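You operate a simulated robot arm through the tools that you are given. There is no shell and no other tool. Be economical: measure what you need, move in short steps, check, and stop when the job is done.

You run a simulated robot arm. Do the job below in one go: nothing can be reset, and whatever is moved stays where it is left.

Task
Mix the paint that the note names, at its speed, then switch off.
Fine: Seat the jar in the cup, swing the arm over it, set the dial, switch on and watch till the colour is even.

The check looks at the end state, three seconds after you hand in, the way a careful person would. Anything else that was tipped, shoved, dropped, spilled or broken makes it a failure.

Robot
A 7-joint arm with a two-finger parallel gripper, fixed in place. Base frame: the origin is at the foot of the arm, x ahead of it, y to its left, z up; the work surface is at about z = 0.006. Readings come in m, degrees, newtons and seconds.
With the tool pointing down near the work surface it reaches from about 0.22 to 0.58 m from the base axis. Its first joint turns from -66.0 to 66.0 degrees. Payload 2.5 kg.
The TCP is the grasp point between the finger pads, 0.023 m short of the fingertips. In the tool frame z runs along the fingers and y along their closing line. Largest opening 0.094 m; finger width 0.038, thickness 0.01; the body of the gripper, 0.054 by 0.096 m, starts 0.039 m behind the TCP.
Orientation is told as [roll, pitch, yaw] about the base's x, y, z axes, in that order, counted from this pose: with the fingers straight down and closing along the base's y, the tool's x points along the base's -x, its y along +y and its z along -z.

Tools
- The arm moves only by the tool drive_tool. Its argument "steps" is a list of rows, each an object (a shift or turn left out is 0, a gripper value left out holds the last) with "xyz": the shift along the tool's x, y, z in m, a list of three; "dr": the turn, a rotation vector about the tool's x, y, z in rad, a list of three. In form: [{"xyz": [dx, dy, dz], "dr": [wx, wy, wz]}, ...]. A call has 1 to 20 rows; each row shifts and turns the commanded pose from where the row before left it, along the tool's axes as they then stand. "claw" is the gripper command, from -1 (fully open) to 1 (shut), values between in proportion, set as the call begins (left out, the last holds). A row lasts 0.2 s, in which the tool goes at most 0.05 m and 8.6 degrees; a call with a longer step from one row to the next is refused whole, and so is a gripper value outside its range. Where a pose cannot be reached the arm comes as near as it can. A force on the tool above 40 N (or 10 N above the force at the start of the call, whichever is more), or a blocked arm, ends the call early, and 0.2 s more pass. Each finger travels about 0.108 m/s and halts on what it meets, pressing with about 39 N; the grip force reading is that of the motor and also rises with nothing between the fingers. The clock runs only during rows and for 0.2 s after the last one: add rows that do not move to give the fingers time. The reply holds the time, the measured pose of the TCP, the force on the tool along the base axes, the opening and the grip force, in the units named above and with some noise.
- Cameras (640 x 400 px; columns grow to the right, rows downward): "scene" is fixed at [0.1145, -0.4049, 0.5337]; the picture's right is [0.91, -0.42, 0.00], its down [-0.24, -0.52, -0.82] and it looks along [0.34, 0.74, -0.57] (base axes); focal length 328 px, centre (320, 200). "wrist" rides on the gripper at [-0.039, 0, -0.044] in the tool frame; the picture's right is [0.00, -1.00, 0.00], its down [0.97, 0.00, -0.24] and it looks along [0.24, 0.00, 0.97] (tool axes); focal length 218 px, centre (320, 200).
- get_image(camera): a new picture of that camera. No time passes.
- pixel_to_xyz(camera, pixels): for up to 12 pixels [column, row] of the newest picture of that camera ("zoom" is the newest enlarged one), the place [x, y, z] in the base frame of the surface seen there, good to about 0.002 m, but the place of the scene camera against the robot may be out by one fixed shift of up to 0.018 m in any direction. No time passes.
- zoom(camera, box): a new picture of the part [left, top, right, bottom] of that camera's present view, enlarged. No time passes.
- sign_off(): hands the job in; it is judged then, once.

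Work in short steps. Measure before you move; look again where a grasp or a placing could have gone wrong, and mend it. You have 80 turns and 54 pictures in all, those below and enlarged ones among them. Open the gripper and draw the arm clear of the work before you hand the job in, unless the task says otherwise; then end with one line.

The tools are called after "Call:" by a JSON object that holds its "op" and its "data". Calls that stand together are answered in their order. drive_tool: Moves the arm, as the interface text tells. Its arguments: {"type":"object","properties":{"steps":{"type":"array","items":{"type":"object","properties":{"xyz":{"type":"array","items":{"type":"number"}},"dr":{"type":"array","items":{"type":"number"}}}}},"claw":{"type":"number"}},"required":["steps"]} The other tools are called the same way: get_image (camera) takes a picture; pixel_to_xyz (camera, pixels) gives the place of the surface under pixels of a picture; zoom (camera, box) takes an enlarged picture of a part of a camera's view; sign_off () hands the job in.

At the start:

```text
time_s: 0.0
eef_pos: [0.3119, 0.1134, 0.3221]
orientation: [0.1, 0.0, 0.1]
ft_force: [0.5, 0.2, -0.1]
grip_width: 0.0939
grip_force: 0.0
```

scene: 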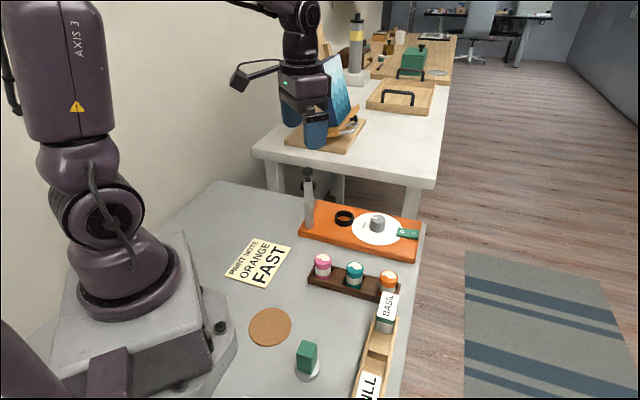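
wrist: 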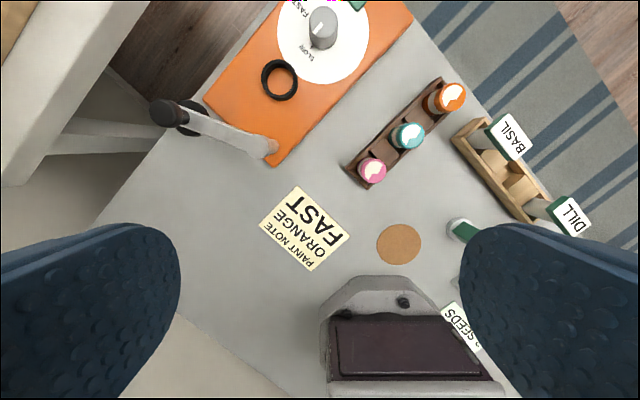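

The note says ORANGE, FAST. I zoom in on the mixer in both views to see the cup, arm, dial and switch.

Call:
{"op": "zoom", "data": {"camera": "scene", "box": [280, 150, 440, 310]}}

Call:
{"op": "zoom", "data": {"camera": "wrist", "box": [140, 0, 500, 200]}}

Call:
{"op": "pixel_to_xyz", "data": {"camera": "wrist", "pixels": [[453, 96], [408, 135], [372, 171], [325, 16], [280, 62], [280, 80], [165, 112], [272, 150], [437, 90], [200, 125], [300, 115], [240, 90]]}}

```text
2.50 times, centred on (360, 230) of scene
```

zoom: 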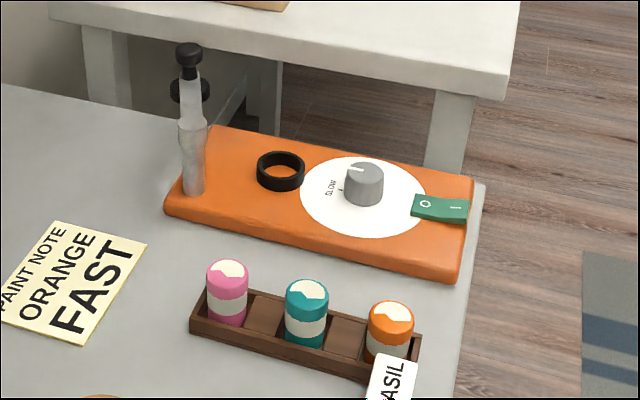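

```text
1.78 times, centred on (320, 100) of wrist
```

zoom: 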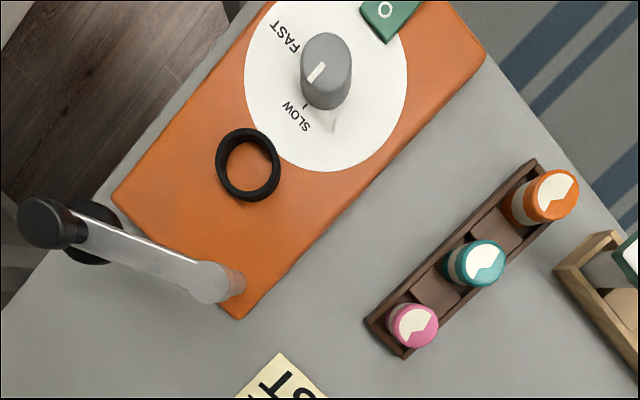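

```text
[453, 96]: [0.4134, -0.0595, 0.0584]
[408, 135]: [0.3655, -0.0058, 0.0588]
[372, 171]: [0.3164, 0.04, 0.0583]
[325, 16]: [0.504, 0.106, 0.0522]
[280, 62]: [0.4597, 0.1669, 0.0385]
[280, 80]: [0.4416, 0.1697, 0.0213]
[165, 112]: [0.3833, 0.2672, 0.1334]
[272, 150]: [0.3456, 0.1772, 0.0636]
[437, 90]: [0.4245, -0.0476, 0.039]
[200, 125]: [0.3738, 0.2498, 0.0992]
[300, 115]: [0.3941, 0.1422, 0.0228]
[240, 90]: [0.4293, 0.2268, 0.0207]
```

The arm's knob is near (0.383, 0.267), its post near (0.345, 0.178) and the ring near (0.445, 0.169). I move above the orange jar for a closer look.

Call:
{"op": "drive_tool", "data": {"steps": [{"xyz": [-0.0176, -0.0326, 0.02]}, {"xyz": [-0.0176, -0.0326, 0.02]}, {"xyz": [-0.0176, -0.0326, 0.02]}, {"xyz": [-0.0176, -0.0326, 0.02]}, {"xyz": [-0.0176, -0.0326, 0.02]}, {}], "claw": -1}}

Call:
{"op": "get_image", "data": {"camera": "wrist"}}

```text
time_s: 1.4
eef_pos: [0.4004, -0.0492, 0.2206]
orientation: [0.0, 0.0, -0.1]
ft_force: [-0.4, 0.9, -0.5]
grip_width: 0.094
grip_force: 0.2
```

```text
49 pictures are left
```

wrist: 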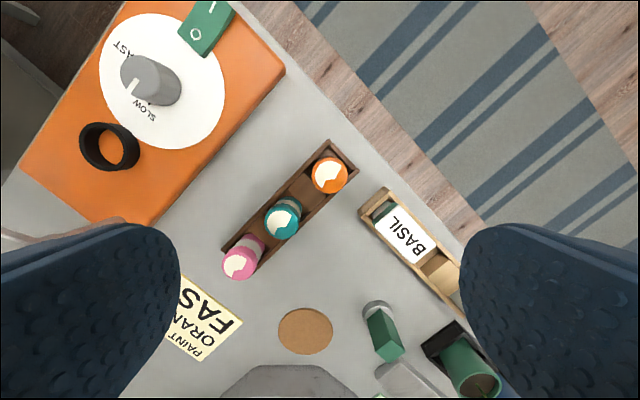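

The orange jar's lid is at (329,175), with the basil box close beside it. I measure jar, rack, box, ring, dial and switch points.

Call:
{"op": "pixel_to_xyz", "data": {"camera": "wrist", "pixels": [[329, 175], [313, 183], [346, 168], [320, 160], [338, 192], [357, 168], [328, 140], [304, 190], [385, 190], [365, 208], [400, 230], [300, 180]]}}

Call:
{"op": "pixel_to_xyz", "data": {"camera": "wrist", "pixels": [[110, 124], [110, 171], [80, 148], [139, 150], [108, 150], [130, 87], [142, 70], [155, 85], [195, 34], [212, 6], [150, 105], [200, 80]]}}

Call:
{"op": "zoom", "data": {"camera": "wrist", "box": [220, 120, 420, 280]}}

Call:
{"op": "zoom", "data": {"camera": "wrist", "box": [40, 0, 290, 200]}}

```text
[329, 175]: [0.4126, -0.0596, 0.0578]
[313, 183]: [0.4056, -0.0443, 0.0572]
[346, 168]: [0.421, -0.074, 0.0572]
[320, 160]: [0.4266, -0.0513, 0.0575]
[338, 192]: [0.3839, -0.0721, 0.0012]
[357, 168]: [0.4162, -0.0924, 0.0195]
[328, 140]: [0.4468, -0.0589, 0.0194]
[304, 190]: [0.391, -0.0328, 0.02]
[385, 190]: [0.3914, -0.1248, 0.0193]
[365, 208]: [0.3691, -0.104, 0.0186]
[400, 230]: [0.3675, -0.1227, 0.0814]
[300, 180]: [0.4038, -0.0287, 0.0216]
```

```text
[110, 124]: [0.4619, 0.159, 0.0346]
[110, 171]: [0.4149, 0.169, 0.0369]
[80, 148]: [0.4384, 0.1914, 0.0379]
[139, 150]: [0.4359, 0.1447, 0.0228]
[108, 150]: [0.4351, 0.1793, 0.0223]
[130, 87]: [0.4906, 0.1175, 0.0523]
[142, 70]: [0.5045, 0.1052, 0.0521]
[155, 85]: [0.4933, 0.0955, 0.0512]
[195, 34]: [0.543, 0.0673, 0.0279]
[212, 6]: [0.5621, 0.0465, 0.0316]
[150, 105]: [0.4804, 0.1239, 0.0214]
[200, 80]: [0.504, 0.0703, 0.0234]
```

```text
2.50 times, centred on (320, 200) of wrist
```

zoom: 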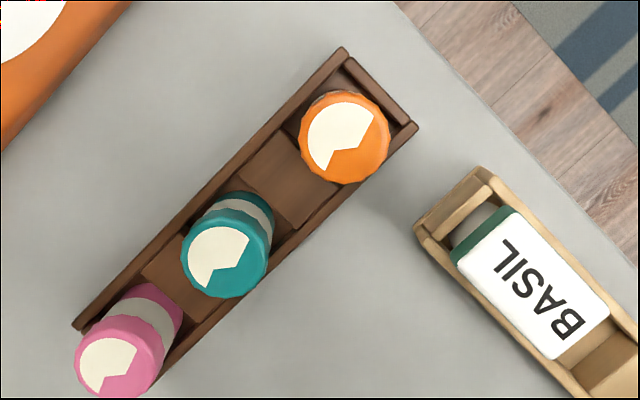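

```text
2.00 times, centred on (165, 100) of wrist
```

zoom: 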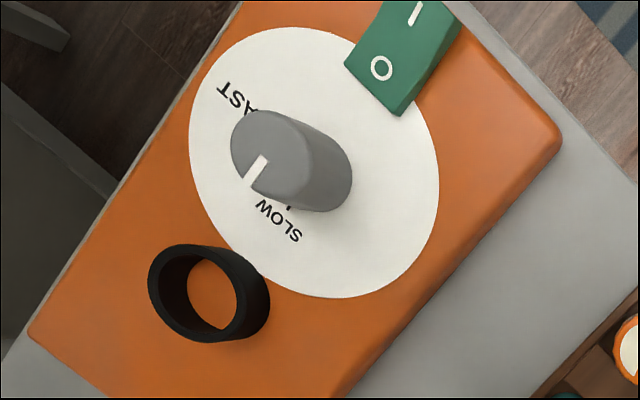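

The jar centre is (0.413, -0.059), about 33 mm across, lid top at 0.058 and rack walls at 0.020. I turn the gripper 45° so it closes along the rack, centre it, half-open, and go down partway.

Call:
{"op": "drive_tool", "data": {"steps": [{"dr": [0, 0, -0.131]}, {"dr": [0, 0, -0.131]}, {"dr": [0, 0, -0.131]}, {"dr": [0, 0, -0.131]}, {"dr": [0, 0, -0.131]}, {"dr": [0, 0, -0.131]}, {"xyz": [-0.002, -0.0162, 0.03]}, {"xyz": [0, 0, 0.04]}, {"xyz": [0, 0, 0.04]}, {}], "claw": -0.28}}

Call:
{"op": "get_image", "data": {"camera": "wrist"}}

```text
time_s: 3.6
eef_pos: [0.4132, -0.0585, 0.1113]
orientation: [0.0, 0.0, 45.1]
ft_force: [0.3, -0.1, 0.2]
grip_width: 0.0599
grip_force: 0.2
```

```text
46 pictures are left
```

wrist: 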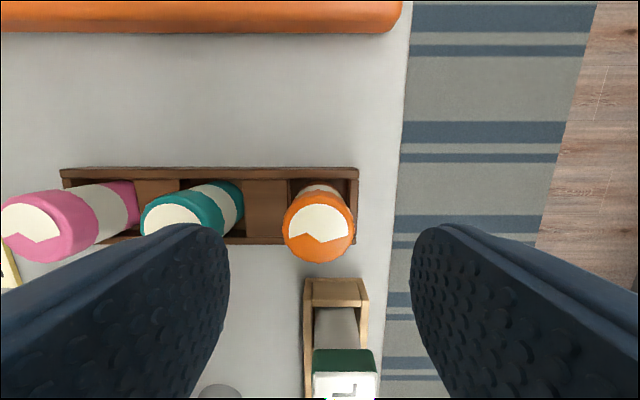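

The jar is centred between the fingers (lid at column 320). I check its centre and the rack floor height.

Call:
{"op": "pixel_to_xyz", "data": {"camera": "wrist", "pixels": [[320, 194], [320, 262], [284, 230], [355, 230], [320, 225], [265, 205], [158, 190], [295, 184], [320, 188], [345, 175], [340, 360]]}}

```text
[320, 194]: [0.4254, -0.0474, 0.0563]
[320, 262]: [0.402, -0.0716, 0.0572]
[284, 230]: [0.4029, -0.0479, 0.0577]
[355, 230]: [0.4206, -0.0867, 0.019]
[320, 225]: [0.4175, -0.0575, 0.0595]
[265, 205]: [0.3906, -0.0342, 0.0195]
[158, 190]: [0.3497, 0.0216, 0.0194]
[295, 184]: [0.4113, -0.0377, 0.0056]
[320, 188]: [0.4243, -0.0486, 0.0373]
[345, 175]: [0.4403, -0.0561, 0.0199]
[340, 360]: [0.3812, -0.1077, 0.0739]
```

The jar centre is (0.4137, -0.0595), matching the tool. I descend to z≈0.054 so the fingertips stay above the rack, then close.

Call:
{"op": "drive_tool", "data": {"steps": [{"xyz": [0, 0, 0.03]}, {"xyz": [0, 0, 0.027]}, {}]}}

Call:
{"op": "drive_tool", "data": {"steps": [{}, {}, {}, {}], "claw": 0.6}}

```text
time_s: 4.4
eef_pos: [0.4124, -0.0593, 0.055]
orientation: [0.0, 0.0, 45.1]
ft_force: [-0.3, 0.1, 0.3]
grip_width: 0.0603
grip_force: 0.1
```

```text
time_s: 5.4
eef_pos: [0.4128, -0.0591, 0.0534]
orientation: [0.0, 0.0, 45.2]
ft_force: [-0.4, -1.2, -0.2]
grip_width: 0.0337
grip_force: 39.0
```

The jar is gripped at 33.7 mm. I lift it straight up and carry it to a spot short of the cup to view the ring.

Call:
{"op": "drive_tool", "data": {"steps": [{"xyz": [0, 0, -0.015]}, {"xyz": [0, 0, -0.03]}, {"xyz": [0, 0, -0.04]}, {"xyz": [0, 0, -0.04]}, {"xyz": [-0.0264, 0.0273, 0]}, {"xyz": [-0.0264, 0.0273, 0]}, {"xyz": [-0.0264, 0.0273, 0]}, {"xyz": [-0.0264, 0.0273, 0]}, {"xyz": [-0.0264, 0.0273, 0]}, {}, {}]}}

Call:
{"op": "get_image", "data": {"camera": "wrist"}}

Call:
{"op": "get_image", "data": {"camera": "scene"}}

```text
time_s: 7.8
eef_pos: [0.4088, 0.1313, 0.1792]
orientation: [0.0, 0.0, 45.0]
ft_force: [0.3, 0.1, -0.5]
grip_width: 0.0337
grip_force: 39.0
```

```text
45 pictures are left
```

wrist: 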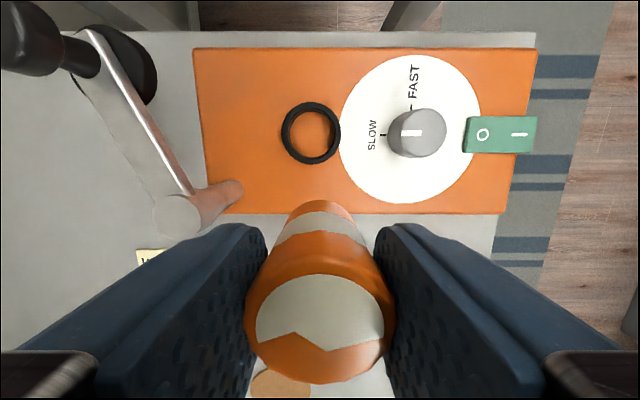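

```text
44 pictures are left
```

scene: 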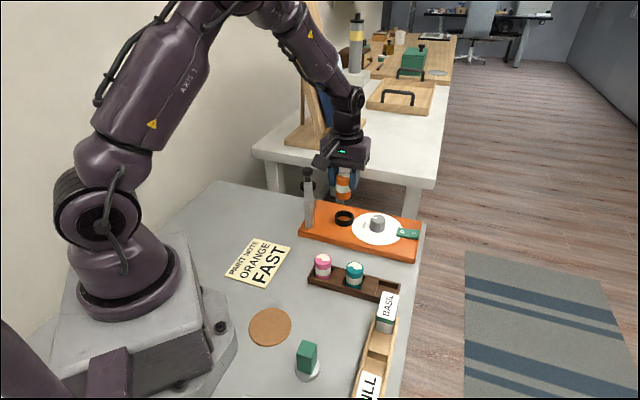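

The wrist view shows the ring at (311,133), the post top at (176,216), the knob at (30,38), the dial at (415,133) and the switch. I measure these.

Call:
{"op": "pixel_to_xyz", "data": {"camera": "wrist", "pixels": [[311, 105], [311, 162], [284, 133], [338, 133], [311, 140], [176, 216], [235, 190], [30, 38], [130, 65], [130, 110], [85, 40], [85, 58]]}}

Call:
{"op": "pixel_to_xyz", "data": {"camera": "wrist", "pixels": [[423, 133], [388, 133], [446, 133], [423, 113], [411, 108], [383, 135], [413, 85], [482, 135], [520, 134], [502, 134], [320, 205], [200, 195]]}}

Call:
{"op": "zoom", "data": {"camera": "wrist", "box": [340, 50, 550, 210]}}

Call:
{"op": "zoom", "data": {"camera": "scene", "box": [280, 150, 440, 270]}}

```text
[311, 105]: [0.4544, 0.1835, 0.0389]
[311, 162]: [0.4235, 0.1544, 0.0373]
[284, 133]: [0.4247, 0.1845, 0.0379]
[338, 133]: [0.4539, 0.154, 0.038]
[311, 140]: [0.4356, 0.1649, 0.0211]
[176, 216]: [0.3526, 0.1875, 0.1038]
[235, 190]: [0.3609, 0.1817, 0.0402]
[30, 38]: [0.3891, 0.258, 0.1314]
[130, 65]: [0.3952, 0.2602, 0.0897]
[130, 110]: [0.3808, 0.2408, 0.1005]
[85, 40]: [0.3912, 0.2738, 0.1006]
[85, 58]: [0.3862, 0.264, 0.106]
```

```text
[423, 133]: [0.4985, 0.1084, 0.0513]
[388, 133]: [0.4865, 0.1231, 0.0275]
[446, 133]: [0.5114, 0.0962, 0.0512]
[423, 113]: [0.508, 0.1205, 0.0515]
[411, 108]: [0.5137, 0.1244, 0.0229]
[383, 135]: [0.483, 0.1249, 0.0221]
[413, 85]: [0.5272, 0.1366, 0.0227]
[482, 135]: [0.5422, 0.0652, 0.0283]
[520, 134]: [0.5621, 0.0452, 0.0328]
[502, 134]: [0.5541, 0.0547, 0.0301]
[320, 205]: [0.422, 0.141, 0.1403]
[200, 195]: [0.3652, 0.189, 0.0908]
```

```text
2.50 times, centred on (445, 130) of wrist
```

zoom: 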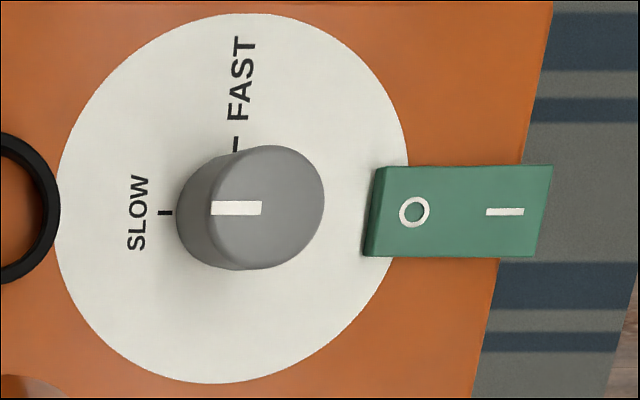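

```text
3.33 times, centred on (360, 210) of scene
```

zoom: 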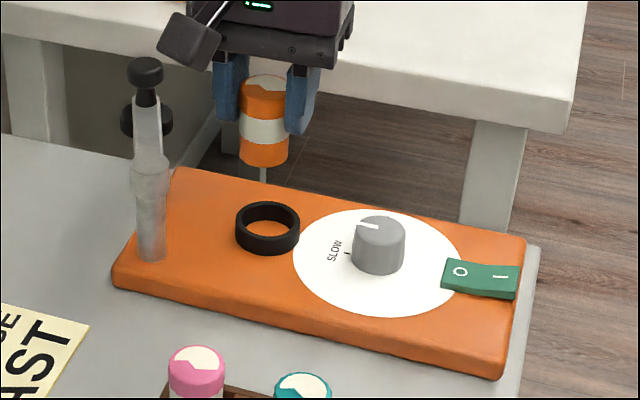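

Ring centre is (0.439, 0.169). I check where the held jar's lid sits relative to the TCP before placing.

Call:
{"op": "pixel_to_xyz", "data": {"camera": "wrist", "pixels": [[320, 278], [320, 378], [258, 310], [384, 310], [320, 325], [311, 107], [311, 113], [311, 157], [289, 133], [333, 133], [293, 116], [329, 152]]}}

Call:
{"op": "zoom", "data": {"camera": "wrist", "box": [240, 90, 400, 190]}}

```text
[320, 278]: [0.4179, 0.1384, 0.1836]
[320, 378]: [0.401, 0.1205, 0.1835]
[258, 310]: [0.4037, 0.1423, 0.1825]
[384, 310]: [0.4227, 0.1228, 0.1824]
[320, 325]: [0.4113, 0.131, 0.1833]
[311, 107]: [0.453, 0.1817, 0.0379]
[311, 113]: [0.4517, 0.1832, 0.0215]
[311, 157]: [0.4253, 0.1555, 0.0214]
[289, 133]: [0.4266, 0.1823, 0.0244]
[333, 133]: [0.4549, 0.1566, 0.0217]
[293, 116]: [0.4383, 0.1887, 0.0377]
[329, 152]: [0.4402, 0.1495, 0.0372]
```

```text
4.00 times, centred on (320, 140) of wrist
```

zoom: 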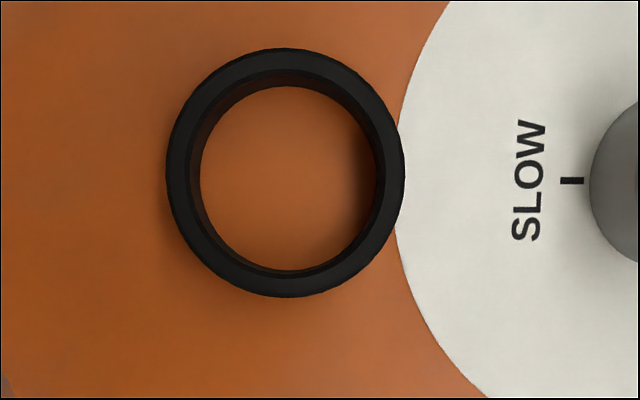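

Relative to the jar, the ring centre is 49 mm along tool -x and 7 mm along tool +y. I move over it, go down partway and look.

Call:
{"op": "drive_tool", "data": {"steps": [{"xyz": [-0.0246, 0.0035, 0]}, {"xyz": [-0.0245, 0.0035, 0]}, {}, {"xyz": [0, 0, 0.035]}, {"xyz": [0, 0, 0.035]}, {}]}}

Call:
{"op": "get_image", "data": {"camera": "wrist"}}

Call:
{"op": "zoom", "data": {"camera": "scene", "box": [290, 150, 430, 260]}}

```text
time_s: 9.2
eef_pos: [0.4386, 0.1706, 0.1099]
orientation: [0.0, 0.0, 45.0]
ft_force: [0.1, -0.5, -0.9]
grip_width: 0.0335
grip_force: 39.3
```

```text
40 pictures are left
```

wrist: 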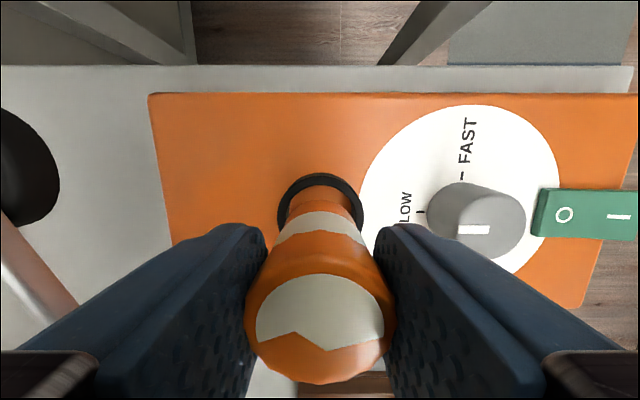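

```text
3.64 times, centred on (360, 205) of scene
```

zoom: 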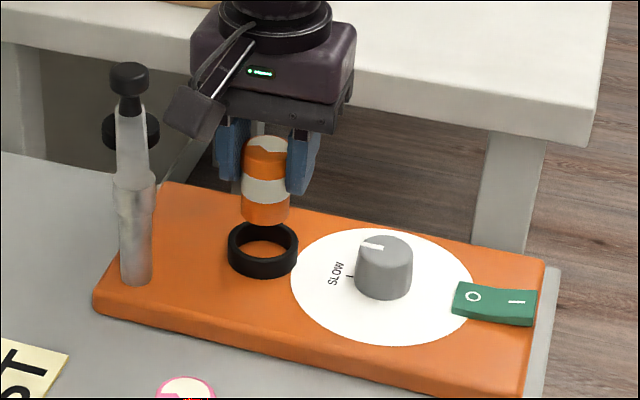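

The jar lines up with the ring (both centred near column 320). I descend gently until contact.

Call:
{"op": "drive_tool", "data": {"steps": [{"xyz": [0, 0, 0.01]}, {"xyz": [0, 0, 0.01]}, {"xyz": [0, 0, 0.008]}, {"xyz": [0, 0, 0.006]}, {}]}}

Call:
{"op": "zoom", "data": {"camera": "scene", "box": [290, 150, 430, 260]}}

```text
time_s: 10.4
eef_pos: [0.4391, 0.1704, 0.0751]
orientation: [-0.1, 0.1, 45.1]
ft_force: [0.0, 0.0, -1.2]
grip_width: 0.0337
grip_force: 39.3
```

```text
3.64 times, centred on (360, 205) of scene
```

zoom: 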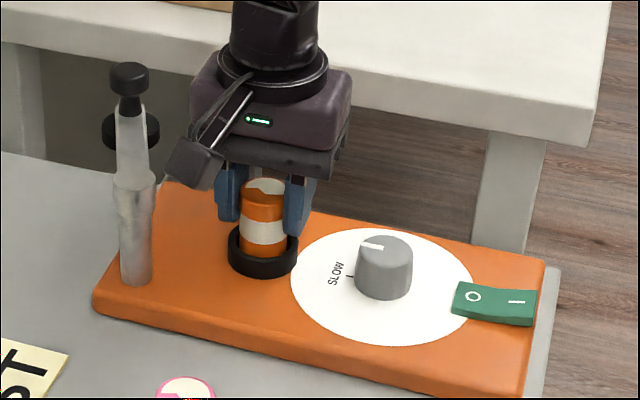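

The jar has entered the ring with no side force. I keep lowering in small steps, watching the force.

Call:
{"op": "drive_tool", "data": {"steps": [{"xyz": [0, 0, 0.002]}, {"xyz": [0, 0, 0.002]}, {"xyz": [0, 0, 0.001]}, {}]}}

Call:
{"op": "drive_tool", "data": {"steps": [{"xyz": [0, 0, 0.001]}, {"xyz": [0, 0, 0.001]}, {}]}}

```text
time_s: 11.4
eef_pos: [0.4398, 0.1703, 0.0694]
orientation: [-0.1, -0.1, 45.1]
ft_force: [0.4, -0.5, -1.4]
grip_width: 0.0337
grip_force: 39.0
```

```text
time_s: 12.2
eef_pos: [0.439, 0.1705, 0.0701]
orientation: [-0.2, -0.2, 45.1]
ft_force: [-7.2, -2.7, 23.0]
grip_width: 0.034
grip_force: 38.6
```

Firm contact at z≈0.069, matching the jar standing on the plate. I relieve 1.5 mm, and open partly.

Call:
{"op": "drive_tool", "data": {"steps": [{"xyz": [0, 0, -0.0015]}, {}]}}

Call:
{"op": "drive_tool", "data": {"steps": [{}, {}, {}], "claw": -0.2}}

Call:
{"op": "drive_tool", "data": {"steps": [{"xyz": [0, 0, -0.02]}, {"xyz": [0, 0, -0.04]}, {"xyz": [0, 0, -0.04]}, {"xyz": [0.02, 0, -0.03]}, {"xyz": [0.03, 0, 0]}, {}]}}

Call:
{"op": "get_image", "data": {"camera": "wrist"}}

Call:
{"op": "zoom", "data": {"camera": "scene", "box": [290, 150, 430, 260]}}

```text
time_s: 12.8
eef_pos: [0.4396, 0.1703, 0.0695]
orientation: [0.0, -0.1, 45.1]
ft_force: [1.8, 1.1, 5.4]
grip_width: 0.0337
grip_force: 39.3
```

```text
time_s: 13.6
eef_pos: [0.4379, 0.1703, 0.0701]
orientation: [0.0, 0.0, 45.1]
ft_force: [-0.7, 0.1, 0.9]
grip_width: 0.0566
grip_force: 0.0
```

```text
time_s: 15.0
eef_pos: [0.4021, 0.1358, 0.1997]
orientation: [0.0, -0.1, 45.0]
ft_force: [-0.6, 0.3, 0.7]
grip_width: 0.0565
grip_force: 0.1
```

```text
37 pictures are left
```

wrist: 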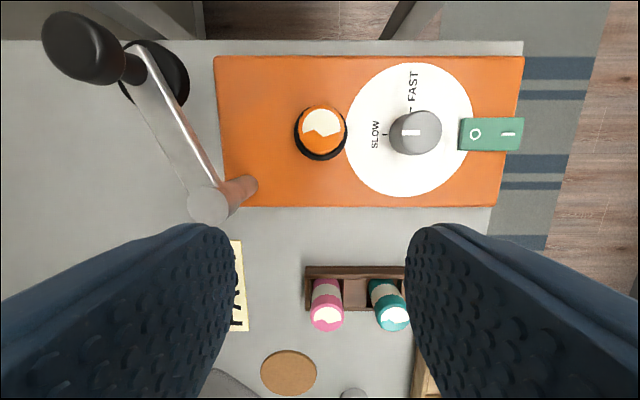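

```text
3.64 times, centred on (360, 205) of scene
```

zoom: 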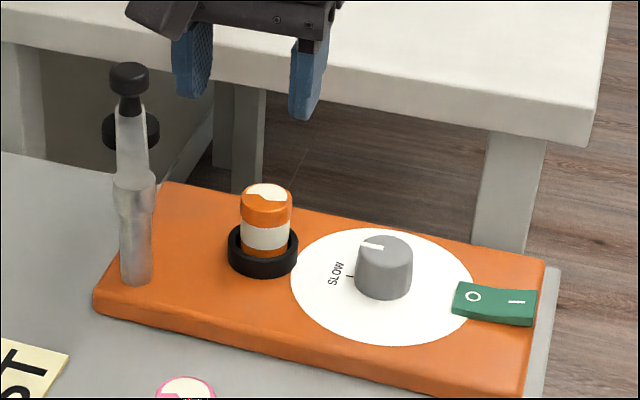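

The jar is seated upright in the ring. Now I measure the swing arm: knob at (80,48), beam, post top at (208,206), pad at (165,75).

Call:
{"op": "zoom", "data": {"camera": "wrist", "box": [20, 0, 340, 230]}}

Call:
{"op": "pixel_to_xyz", "data": {"camera": "wrist", "pixels": [[75, 40], [50, 40], [95, 78], [110, 40], [135, 70], [160, 50], [180, 75], [172, 105], [158, 120], [208, 206], [250, 190], [321, 128]]}}

Call:
{"op": "pixel_to_xyz", "data": {"camera": "wrist", "pixels": [[130, 48], [150, 45], [150, 100], [185, 150], [200, 170], [165, 130], [188, 205], [225, 200], [208, 222], [80, 20], [240, 185], [232, 200]]}}

Call:
{"op": "zoom", "data": {"camera": "scene", "box": [290, 155, 360, 225]}}

```text
1.74 times, centred on (180, 115) of wrist
```

zoom: 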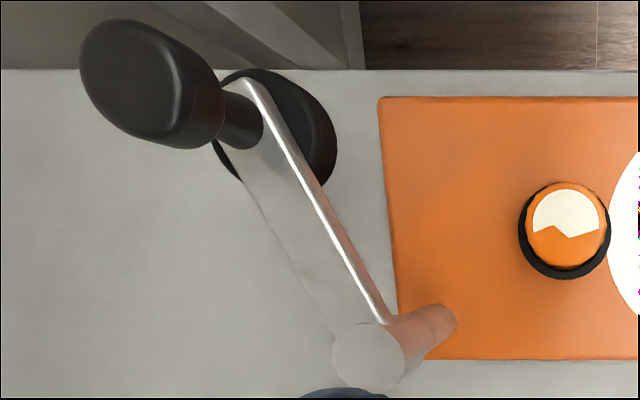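

```text
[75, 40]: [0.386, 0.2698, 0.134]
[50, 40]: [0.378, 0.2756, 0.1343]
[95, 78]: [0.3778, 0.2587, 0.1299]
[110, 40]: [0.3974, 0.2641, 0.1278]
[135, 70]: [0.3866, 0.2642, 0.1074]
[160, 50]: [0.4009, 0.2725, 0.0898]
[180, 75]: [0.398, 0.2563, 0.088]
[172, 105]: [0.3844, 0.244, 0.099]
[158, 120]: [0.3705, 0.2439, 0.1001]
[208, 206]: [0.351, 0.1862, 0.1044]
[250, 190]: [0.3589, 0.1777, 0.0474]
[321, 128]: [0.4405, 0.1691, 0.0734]
```

```text
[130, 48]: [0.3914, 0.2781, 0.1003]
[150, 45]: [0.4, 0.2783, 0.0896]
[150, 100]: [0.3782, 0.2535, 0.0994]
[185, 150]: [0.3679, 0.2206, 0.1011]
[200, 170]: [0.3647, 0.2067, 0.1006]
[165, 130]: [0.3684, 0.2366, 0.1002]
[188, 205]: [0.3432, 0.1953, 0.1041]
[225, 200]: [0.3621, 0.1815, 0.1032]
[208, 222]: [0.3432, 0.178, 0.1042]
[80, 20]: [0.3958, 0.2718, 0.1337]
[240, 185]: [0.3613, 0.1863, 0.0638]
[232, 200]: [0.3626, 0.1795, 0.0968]
```

```text
5.71 times, centred on (325, 190) of scene
```

zoom: 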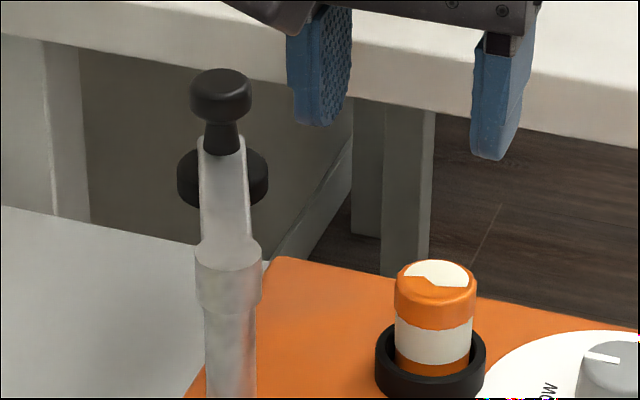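

The pivot axis is ≈(0.352, 0.187), the knob ≈(0.385, 0.269) with its top at 0.134, at radius ≈0.089. The cup lies at the same radius, about 79° clockwise. I go above the knob, turning the tool so the fingers straddle it along the tangent.

Call:
{"op": "drive_tool", "data": {"steps": [{"xyz": [-0.0205, 0.0265, 0]}, {"xyz": [-0.0205, 0.0265, 0]}, {"xyz": [-0.0205, 0.0265, 0]}, {"xyz": [-0.0205, 0.0265, 0]}, {"dr": [0, 0, -0.131]}, {"dr": [0, 0, -0.131]}, {"dr": [0, 0, -0.131]}, {}], "claw": 0.02}}

Call:
{"op": "get_image", "data": {"camera": "wrist"}}

```text
time_s: 16.8
eef_pos: [0.3871, 0.2687, 0.1995]
orientation: [0.0, 0.1, 67.7]
ft_force: [0.2, -0.6, 0.6]
grip_width: 0.0459
grip_force: 0.0
```

```text
33 pictures are left
```

wrist: 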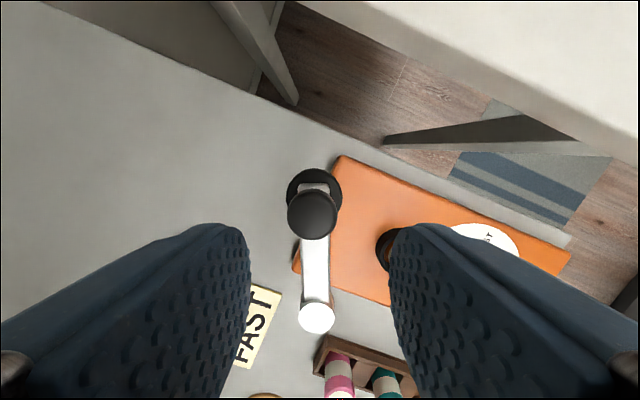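

The knob (312,214) is about 4 mm off along tool +y and 3 mm along -x. I correct, lower around it so the fingertips stay above the beam, then narrow the cage.

Call:
{"op": "drive_tool", "data": {"steps": [{"xyz": [-0.0026, 0.0042, 0.01]}, {"xyz": [0, 0, 0.03]}, {"xyz": [0, 0, 0.03]}, {}]}}

Call:
{"op": "drive_tool", "data": {"steps": [{}, {}], "claw": 0.32}}

Call:
{"op": "get_image", "data": {"camera": "wrist"}}

```text
time_s: 17.8
eef_pos: [0.3826, 0.2727, 0.1282]
orientation: [0.0, 0.0, 67.6]
ft_force: [-0.2, -0.8, 0.9]
grip_width: 0.0464
grip_force: 0.2
```

```text
time_s: 18.4
eef_pos: [0.3835, 0.2731, 0.1299]
orientation: [-0.1, 0.0, 67.7]
ft_force: [0.1, 0.0, 0.0]
grip_width: 0.0319
grip_force: 0.0
```

```text
32 pictures are left
```

wrist: 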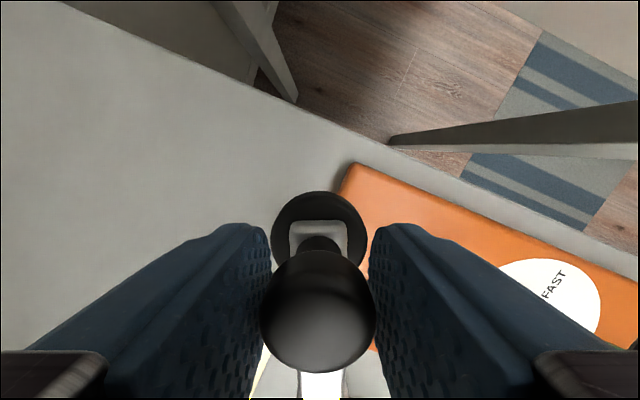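

The cage straddles the knob cleanly. I swing the first third of the arc and check.

Call:
{"op": "drive_tool", "data": {"steps": [{"xyz": [0.0006, -0.01056, 0], "dr": [0, 0, 0.1169]}, {"xyz": [0.0006, -0.01056, 0], "dr": [0, 0, 0.1169]}, {"xyz": [0.0006, -0.01056, 0], "dr": [0, 0, 0.1169]}, {"xyz": [0.0006, -0.01056, 0], "dr": [0, 0, 0.1169]}, {}]}}

Call:
{"op": "get_image", "data": {"camera": "wrist"}}

```text
time_s: 19.6
eef_pos: [0.4179, 0.2477, 0.1302]
orientation: [0.0, 0.0, 40.6]
ft_force: [0.1, 0.6, -0.1]
grip_width: 0.0318
grip_force: 0.6
```

```text
31 pictures are left
```

wrist: 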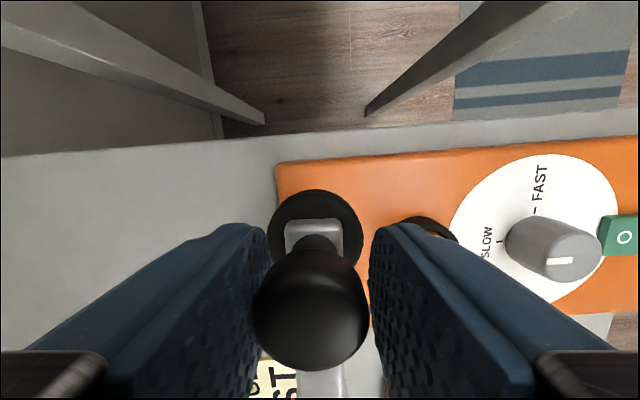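

The arm follows with almost no force. I continue another 26° and check pad-to-jar height clearance in the scene view.

Call:
{"op": "drive_tool", "data": {"steps": [{"xyz": [0.0006, -0.01056, 0], "dr": [0, 0, 0.1169]}, {"xyz": [0.0006, -0.01056, 0], "dr": [0, 0, 0.1169]}, {}]}}

Call:
{"op": "zoom", "data": {"camera": "scene", "box": [290, 140, 400, 240]}}

```text
time_s: 20.4
eef_pos: [0.4303, 0.2312, 0.1302]
orientation: [0.1, 0.0, 27.3]
ft_force: [-0.3, -0.7, -0.3]
grip_width: 0.0324
grip_force: 0.8
```

```text
4.00 times, centred on (345, 190) of scene
```

zoom: 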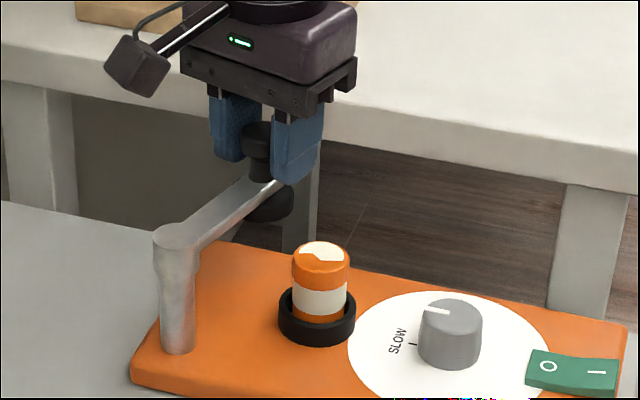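

The arm is moving well and the pad sits above the jar's level. I continue in two small stages.

Call:
{"op": "drive_tool", "data": {"steps": [{"xyz": [0.0006, -0.01056, 0], "dr": [0, 0, 0.1169]}, {"xyz": [0.0006, -0.01056, 0], "dr": [0, 0, 0.1169]}, {}]}}

Call:
{"op": "zoom", "data": {"camera": "scene", "box": [290, 140, 400, 240]}}

```text
time_s: 21.2
eef_pos: [0.4375, 0.2092, 0.1292]
orientation: [0.0, 0.0, 13.9]
ft_force: [-0.1, 1.2, -0.8]
grip_width: 0.0324
grip_force: 0.2
```

```text
4.00 times, centred on (345, 190) of scene
```

zoom: 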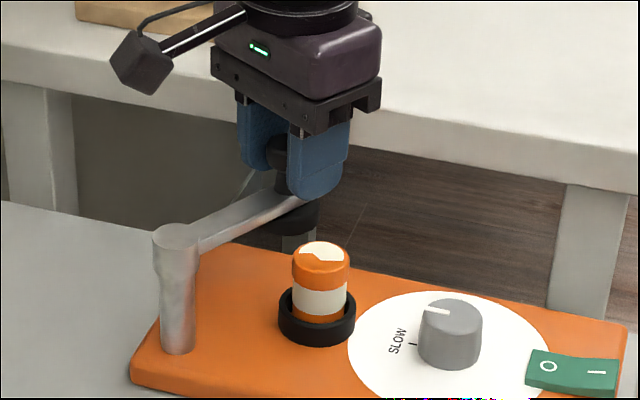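

Clear so far. I continue two more arc steps.

Call:
{"op": "drive_tool", "data": {"steps": [{"xyz": [0.0006, -0.01056, 0], "dr": [0, 0, 0.1169]}, {"xyz": [0.0006, -0.01056, 0], "dr": [0, 0, 0.1169]}, {}]}}

Call:
{"op": "zoom", "data": {"camera": "scene", "box": [290, 140, 400, 240]}}

```text
time_s: 22.0
eef_pos: [0.4403, 0.1885, 0.1306]
orientation: [0.0, 0.0, 0.5]
ft_force: [-0.4, 0.7, 0.8]
grip_width: 0.0324
grip_force: 0.2
```

```text
4.00 times, centred on (345, 190) of scene
```

zoom: 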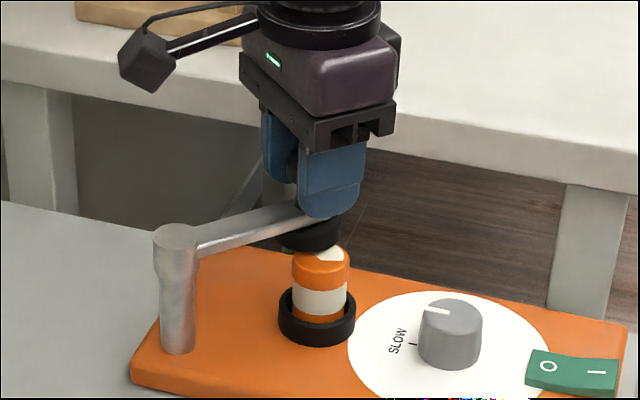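

The pad slides over the jar without touching. I do the last 13°, then gently close to centre the knob and reopen.

Call:
{"op": "drive_tool", "data": {"steps": [{"xyz": [0.0006, -0.01056, 0], "dr": [0, 0, 0.1169]}, {"xyz": [0.0006, -0.01056, 0], "dr": [0, 0, 0.1169]}, {}, {}]}}

Call:
{"op": "drive_tool", "data": {"steps": [{}, {}], "claw": 0.45}}

Call:
{"op": "drive_tool", "data": {"steps": [{}, {}], "claw": 0.0}}

Call:
{"op": "drive_tool", "data": {"steps": [{"xyz": [0, 0, -0.03]}, {"xyz": [0, 0, -0.04]}, {"xyz": [0, 0, -0.03]}, {}]}}

Call:
{"op": "get_image", "data": {"camera": "wrist"}}

Call:
{"op": "zoom", "data": {"camera": "scene", "box": [290, 140, 450, 260]}}

```text
time_s: 23.0
eef_pos: [0.4377, 0.1688, 0.1304]
orientation: [-0.1, 0.1, -12.9]
ft_force: [-0.1, -0.5, -0.6]
grip_width: 0.0322
grip_force: 0.0
```

```text
time_s: 23.6
eef_pos: [0.4378, 0.1681, 0.1301]
orientation: [0.1, -0.2, -12.8]
ft_force: [5.2, 7.2, -2.8]
grip_width: 0.0292
grip_force: 3.8
```

```text
time_s: 24.2
eef_pos: [0.4374, 0.1691, 0.13]
orientation: [0.0, 0.0, -12.7]
ft_force: [-0.3, -0.6, 0.4]
grip_width: 0.047
grip_force: 0.0
```

```text
time_s: 25.2
eef_pos: [0.4376, 0.1687, 0.2314]
orientation: [0.0, 0.0, -12.8]
ft_force: [-0.6, 0.0, -0.5]
grip_width: 0.0468
grip_force: 0.0
```

```text
27 pictures are left
```

wrist: 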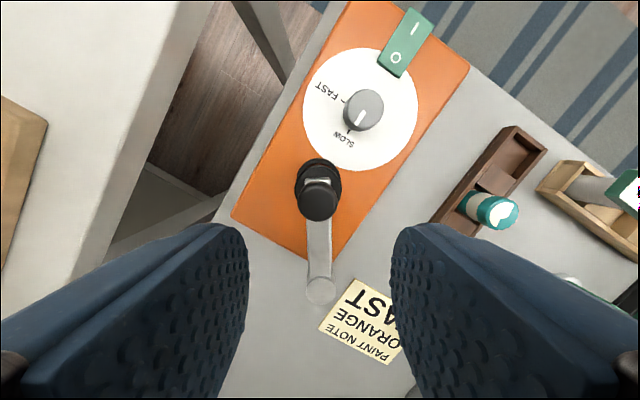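

```text
3.33 times, centred on (370, 200) of scene
```

zoom: 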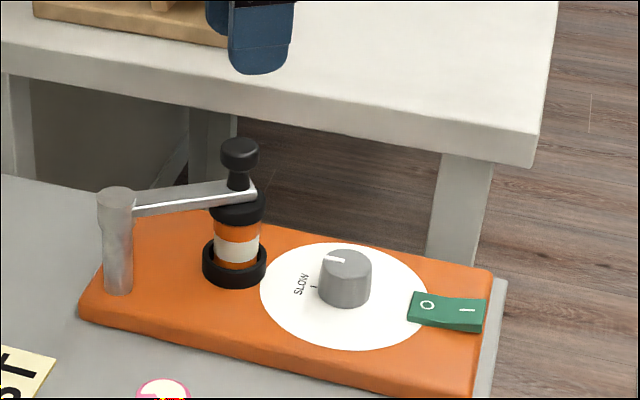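

The pad now sits over the seated jar. Before turning the dial I check the little camera box on the wrist for clearance over the arm knob, taking a full scene picture.

Call:
{"op": "get_image", "data": {"camera": "scene"}}

Call:
{"op": "pixel_to_xyz", "data": {"camera": "wrist", "pixels": [[366, 107], [350, 107], [383, 110], [366, 92], [349, 132], [342, 98], [414, 28], [397, 57], [318, 199], [318, 165], [320, 290]]}}

Call:
{"op": "zoom", "data": {"camera": "wrist", "box": [270, 0, 470, 200]}}

```text
25 pictures are left
```

scene: 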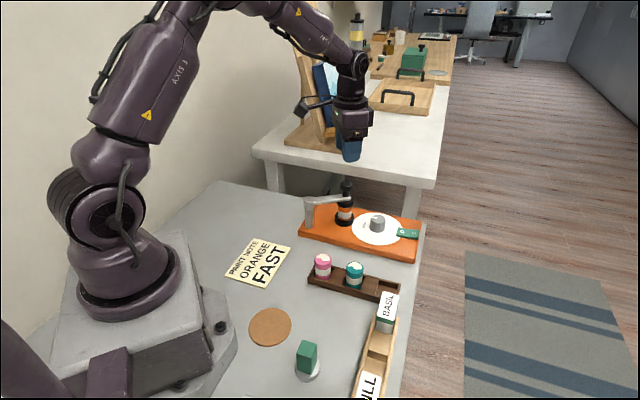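

```text
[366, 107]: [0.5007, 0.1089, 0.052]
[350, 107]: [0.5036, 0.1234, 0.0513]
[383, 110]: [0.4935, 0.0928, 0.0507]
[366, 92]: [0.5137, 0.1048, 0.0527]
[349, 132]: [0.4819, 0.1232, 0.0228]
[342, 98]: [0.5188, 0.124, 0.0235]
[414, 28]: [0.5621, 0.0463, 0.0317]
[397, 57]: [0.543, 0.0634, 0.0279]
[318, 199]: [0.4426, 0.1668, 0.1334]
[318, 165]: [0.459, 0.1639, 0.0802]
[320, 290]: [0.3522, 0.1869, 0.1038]
```

```text
2.00 times, centred on (370, 100) of wrist
```

zoom: 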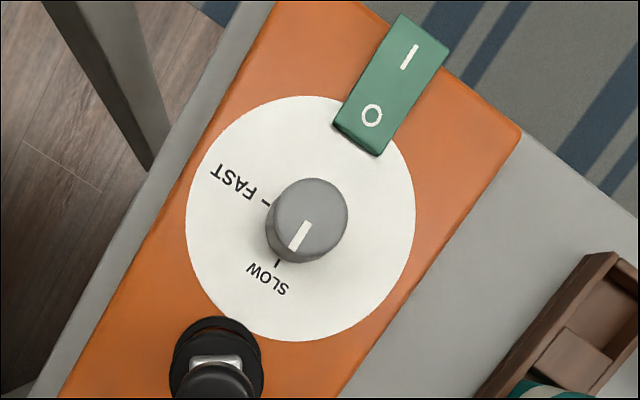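

I measure the wrist box's position in the scene picture at (305,107), the gripper body and fingertip, plus dial and jar references.

Call:
{"op": "pixel_to_xyz", "data": {"camera": "scene", "pixels": [[302, 107], [305, 112], [325, 102], [350, 155], [345, 184], [377, 218], [350, 120]]}}

```text
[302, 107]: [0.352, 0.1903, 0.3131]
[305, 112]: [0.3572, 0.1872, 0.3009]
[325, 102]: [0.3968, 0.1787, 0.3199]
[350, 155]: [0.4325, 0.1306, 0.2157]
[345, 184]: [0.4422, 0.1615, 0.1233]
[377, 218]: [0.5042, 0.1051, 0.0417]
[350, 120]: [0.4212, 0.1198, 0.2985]
```

The box rides ~85 mm along tool +x and ~70 mm above the TCP, so I turn the dial with yaw going +85° → −5°, which keeps it off the arm. I move above the dial (0.4998, 0.1098) and turn the wrist.

Call:
{"op": "drive_tool", "data": {"steps": [{"xyz": [-0.0369, -0.0218, 0]}, {"xyz": [-0.0368, -0.0218, 0]}, {"dr": [0, 0, -0.1422]}, {"dr": [0, 0, -0.1422]}, {"dr": [0, 0, -0.1422]}, {"dr": [0, 0, -0.1422]}, {"dr": [0, 0, -0.1422]}, {"dr": [0, 0, -0.1422]}, {"dr": [0, 0, -0.1422]}, {"dr": [0, 0, -0.1422]}, {"dr": [0, 0, -0.1422]}, {"dr": [0, 0, -0.1422]}, {"dr": [0, 0, -0.1422]}, {"dr": [0, 0, -0.1422]}, {"xyz": [0, 0, 0.04]}, {"xyz": [0, 0, 0.04]}, {}, {}]}}

Call:
{"op": "get_image", "data": {"camera": "wrist"}}

```text
time_s: 29.0
eef_pos: [0.5004, 0.1082, 0.1488]
orientation: [0.0, 0.0, 85.0]
ft_force: [0.2, -0.3, 0.0]
grip_width: 0.0469
grip_force: 0.1
```

```text
23 pictures are left
```

wrist: 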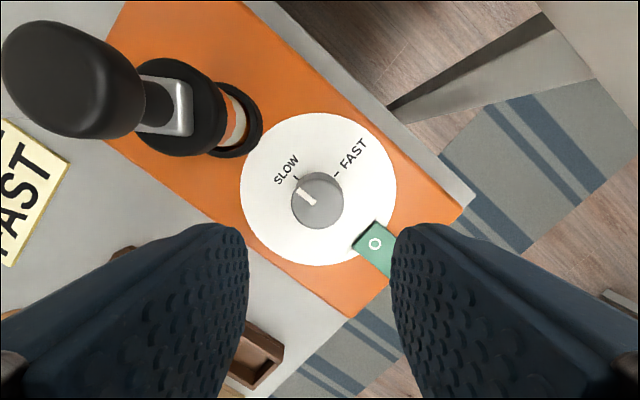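

The dial (319,201) is centred between the fingers. I correct 2.5 mm and descend to grip height.

Call:
{"op": "drive_tool", "data": {"steps": [{"xyz": [-0.0025, 0, 0.03]}, {"xyz": [0, 0, 0.035]}, {"xyz": [0, 0, 0.03]}, {}]}}

Call:
{"op": "drive_tool", "data": {"steps": [{}, {}, {}], "claw": 0.4}}

```text
time_s: 30.0
eef_pos: [0.5015, 0.1117, 0.0534]
orientation: [0.0, -0.1, 85.0]
ft_force: [-0.1, 0.4, 0.2]
grip_width: 0.0472
grip_force: 0.0
```

```text
time_s: 30.8
eef_pos: [0.4984, 0.1114, 0.0534]
orientation: [0.3, 0.1, 85.2]
ft_force: [-22.3, -0.4, 8.5]
grip_width: 0.0369
grip_force: 44.8
```

Gripped at 37 mm, but with a 22 N side force toward -x, so I'm about 2 mm off. I ease the tool that way before turning.

Call:
{"op": "drive_tool", "data": {"steps": [{"xyz": [0, 0.001, 0]}, {"xyz": [0, 0.001, 0]}, {}]}}

```text
time_s: 31.6
eef_pos: [0.4985, 0.1121, 0.0537]
orientation: [-0.3, -0.2, 84.9]
ft_force: [7.8, 8.2, -24.7]
grip_width: 0.0365
grip_force: 45.3
```

The force is now smaller sideways but shows vertical preload. I ease the grip slightly and re-read.

Call:
{"op": "drive_tool", "data": {"steps": [{"xyz": [0, -0.0004, 0]}, {}, {}], "claw": 0.3}}

```text
time_s: 32.4
eef_pos: [0.4984, 0.1119, 0.0535]
orientation: [-0.1, -0.1, 85.0]
ft_force: [16.7, 10.8, -32.6]
grip_width: 0.0371
grip_force: 45.2
```

The preload isn't settling; I reopen and look before regripping.

Call:
{"op": "drive_tool", "data": {"steps": [{}, {}], "claw": 0.0}}

Call:
{"op": "get_image", "data": {"camera": "wrist"}}

```text
time_s: 33.0
eef_pos: [0.4993, 0.1112, 0.0549]
orientation: [0.0, 0.0, 85.1]
ft_force: [0.5, -1.0, 0.4]
grip_width: 0.0471
grip_force: 0.0
```

```text
22 pictures are left
```

wrist: 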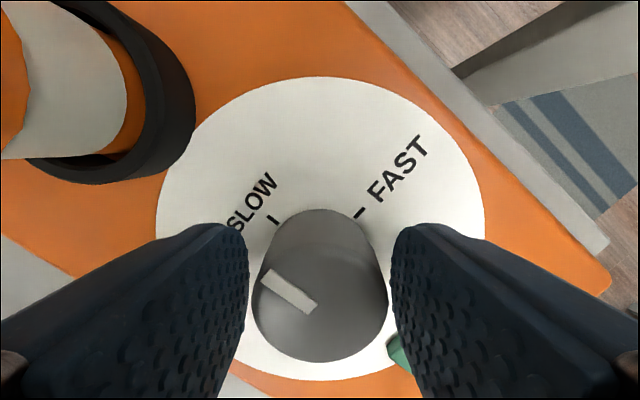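

The knob is centred (columns 253–388). I regrip with a lighter command just below the knob width.

Call:
{"op": "drive_tool", "data": {"steps": [{}, {}, {}], "claw": 0.27}}

```text
time_s: 33.8
eef_pos: [0.4994, 0.1127, 0.0543]
orientation: [0.0, 0.0, 85.1]
ft_force: [-3.0, -1.8, 6.7]
grip_width: 0.0364
grip_force: 45.5
```

Forces are small now. I turn the dial the first 30° clockwise and check.

Call:
{"op": "drive_tool", "data": {"steps": [{"dr": [0, 0, 0.0873]}, {"dr": [0, 0, 0.0873]}, {"dr": [0, 0, 0.0873]}, {"dr": [0, 0, 0.0873]}, {"dr": [0, 0, 0.0873]}, {"dr": [0, 0, 0.0873]}, {}]}}

Call:
{"op": "get_image", "data": {"camera": "wrist"}}

```text
time_s: 35.4
eef_pos: [0.4983, 0.1112, 0.0549]
orientation: [-0.1, -0.2, 54.8]
ft_force: [20.4, -1.4, -6.9]
grip_width: 0.0367
grip_force: 44.3
```

```text
21 pictures are left
```

wrist: 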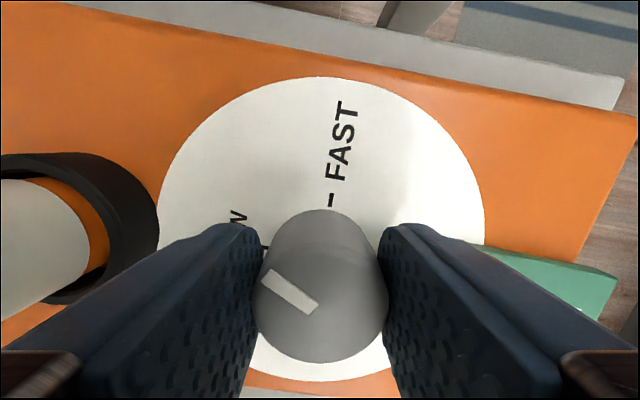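

The dial turns with the tool. I turn another 50°, then check the pointer against the FAST tick.

Call:
{"op": "drive_tool", "data": {"steps": [{"dr": [0, 0, 0.0873]}, {"dr": [0, 0, 0.0873]}, {"dr": [0, 0, 0.0873]}, {"dr": [0, 0, 0.0873]}, {"dr": [0, 0, 0.0873]}, {}]}}

Call:
{"op": "drive_tool", "data": {"steps": [{"dr": [0, 0, 0.0873]}, {"dr": [0, 0, 0.0873]}, {"dr": [0, 0, 0.0873]}, {"dr": [0, 0, 0.0873]}, {"dr": [0, 0, 0.0873]}, {}]}}

Call:
{"op": "get_image", "data": {"camera": "wrist"}}

```text
time_s: 36.8
eef_pos: [0.4992, 0.1105, 0.0546]
orientation: [-0.1, -0.4, 29.9]
ft_force: [27.3, -8.3, -11.7]
grip_width: 0.0367
grip_force: 44.8
```

```text
time_s: 38.2
eef_pos: [0.5006, 0.11, 0.0553]
orientation: [-0.2, -0.4, 4.9]
ft_force: [26.0, -13.4, -9.5]
grip_width: 0.0371
grip_force: 45.0
```

```text
20 pictures are left
```

wrist: 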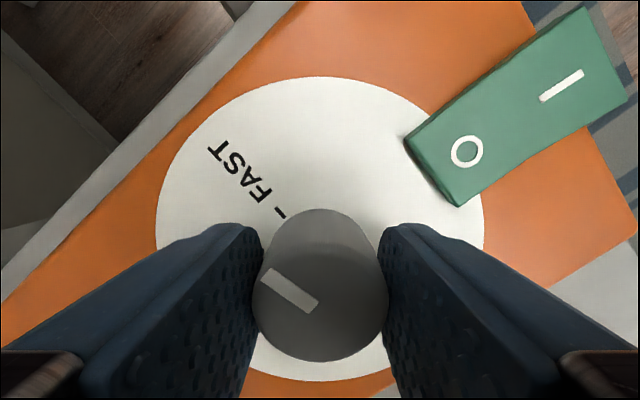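

The pointer bar is at ~55–56° in the base frame and FAST is at 45°, so I turn 10.3° more.

Call:
{"op": "drive_tool", "data": {"steps": [{"dr": [0, 0, 0.06]}, {"dr": [0, 0, 0.06]}, {"dr": [0, 0, 0.06]}, {}]}}

Call:
{"op": "drive_tool", "data": {"steps": [{}, {}], "claw": 0.0}}

Call:
{"op": "drive_tool", "data": {"steps": [{"xyz": [0, 0, -0.03]}, {"xyz": [0, 0, -0.04]}, {"xyz": [0, 0, -0.04]}, {}, {}]}}

Call:
{"op": "get_image", "data": {"camera": "wrist"}}

```text
time_s: 39.2
eef_pos: [0.4999, 0.1092, 0.0552]
orientation: [-0.1, -0.4, -5.5]
ft_force: [26.0, -14.1, -6.1]
grip_width: 0.0368
grip_force: 44.3
```

```text
time_s: 39.8
eef_pos: [0.4978, 0.1118, 0.0545]
orientation: [0.0, 0.2, -5.4]
ft_force: [-0.9, 0.1, -0.1]
grip_width: 0.047
grip_force: 0.0
```

```text
time_s: 41.0
eef_pos: [0.4991, 0.1122, 0.164]
orientation: [0.0, -0.1, -5.4]
ft_force: [0.7, 0.1, -0.5]
grip_width: 0.0469
grip_force: 0.0
```

```text
19 pictures are left
```

wrist: 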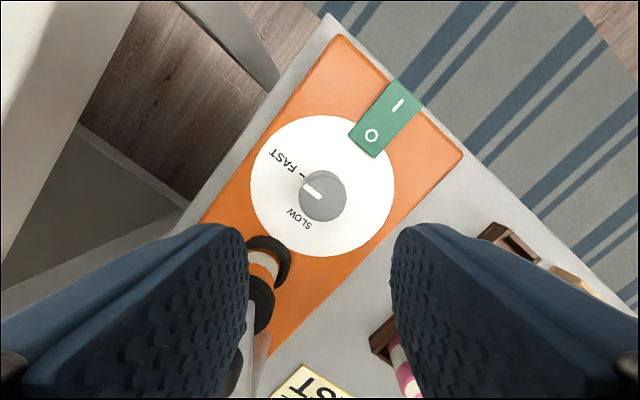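

I zoom in to check the pointer against the FAST tick.

Call:
{"op": "zoom", "data": {"camera": "wrist", "box": [240, 110, 400, 260]}}

Call:
{"op": "zoom", "data": {"camera": "scene", "box": [290, 150, 450, 270]}}

```text
2.67 times, centred on (320, 185) of wrist
```

zoom: 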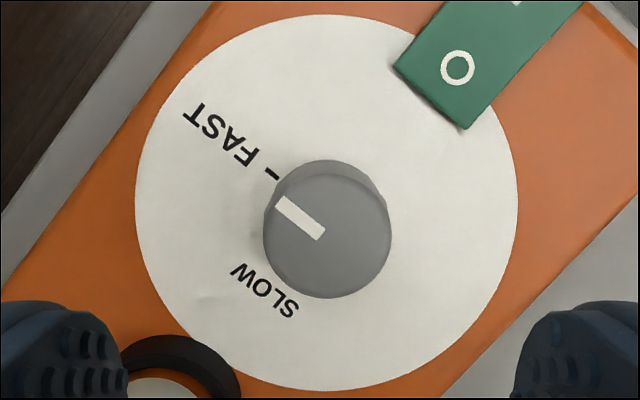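

```text
3.33 times, centred on (370, 210) of scene
```

zoom: 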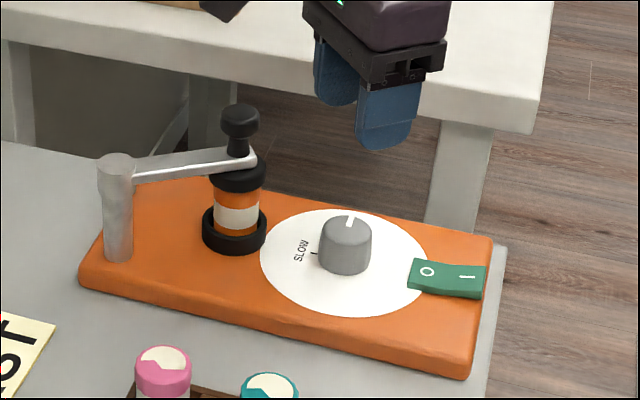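

The pointer seems a few degrees short of the tick. I zoom closer to measure it.

Call:
{"op": "zoom", "data": {"camera": "wrist", "box": [290, 160, 354, 224]}}

Call:
{"op": "pixel_to_xyz", "data": {"camera": "zoom", "pixels": [[100, 100], [320, 250]]}}

```text
6.25 times, centred on (322, 192) of wrist
```

zoom: 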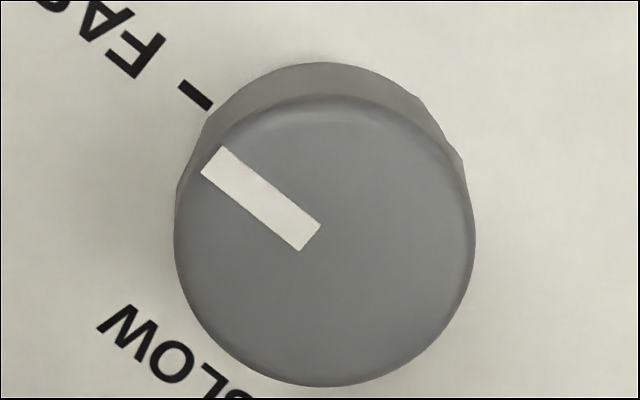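

```text
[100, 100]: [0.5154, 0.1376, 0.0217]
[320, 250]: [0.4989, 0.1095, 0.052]
```

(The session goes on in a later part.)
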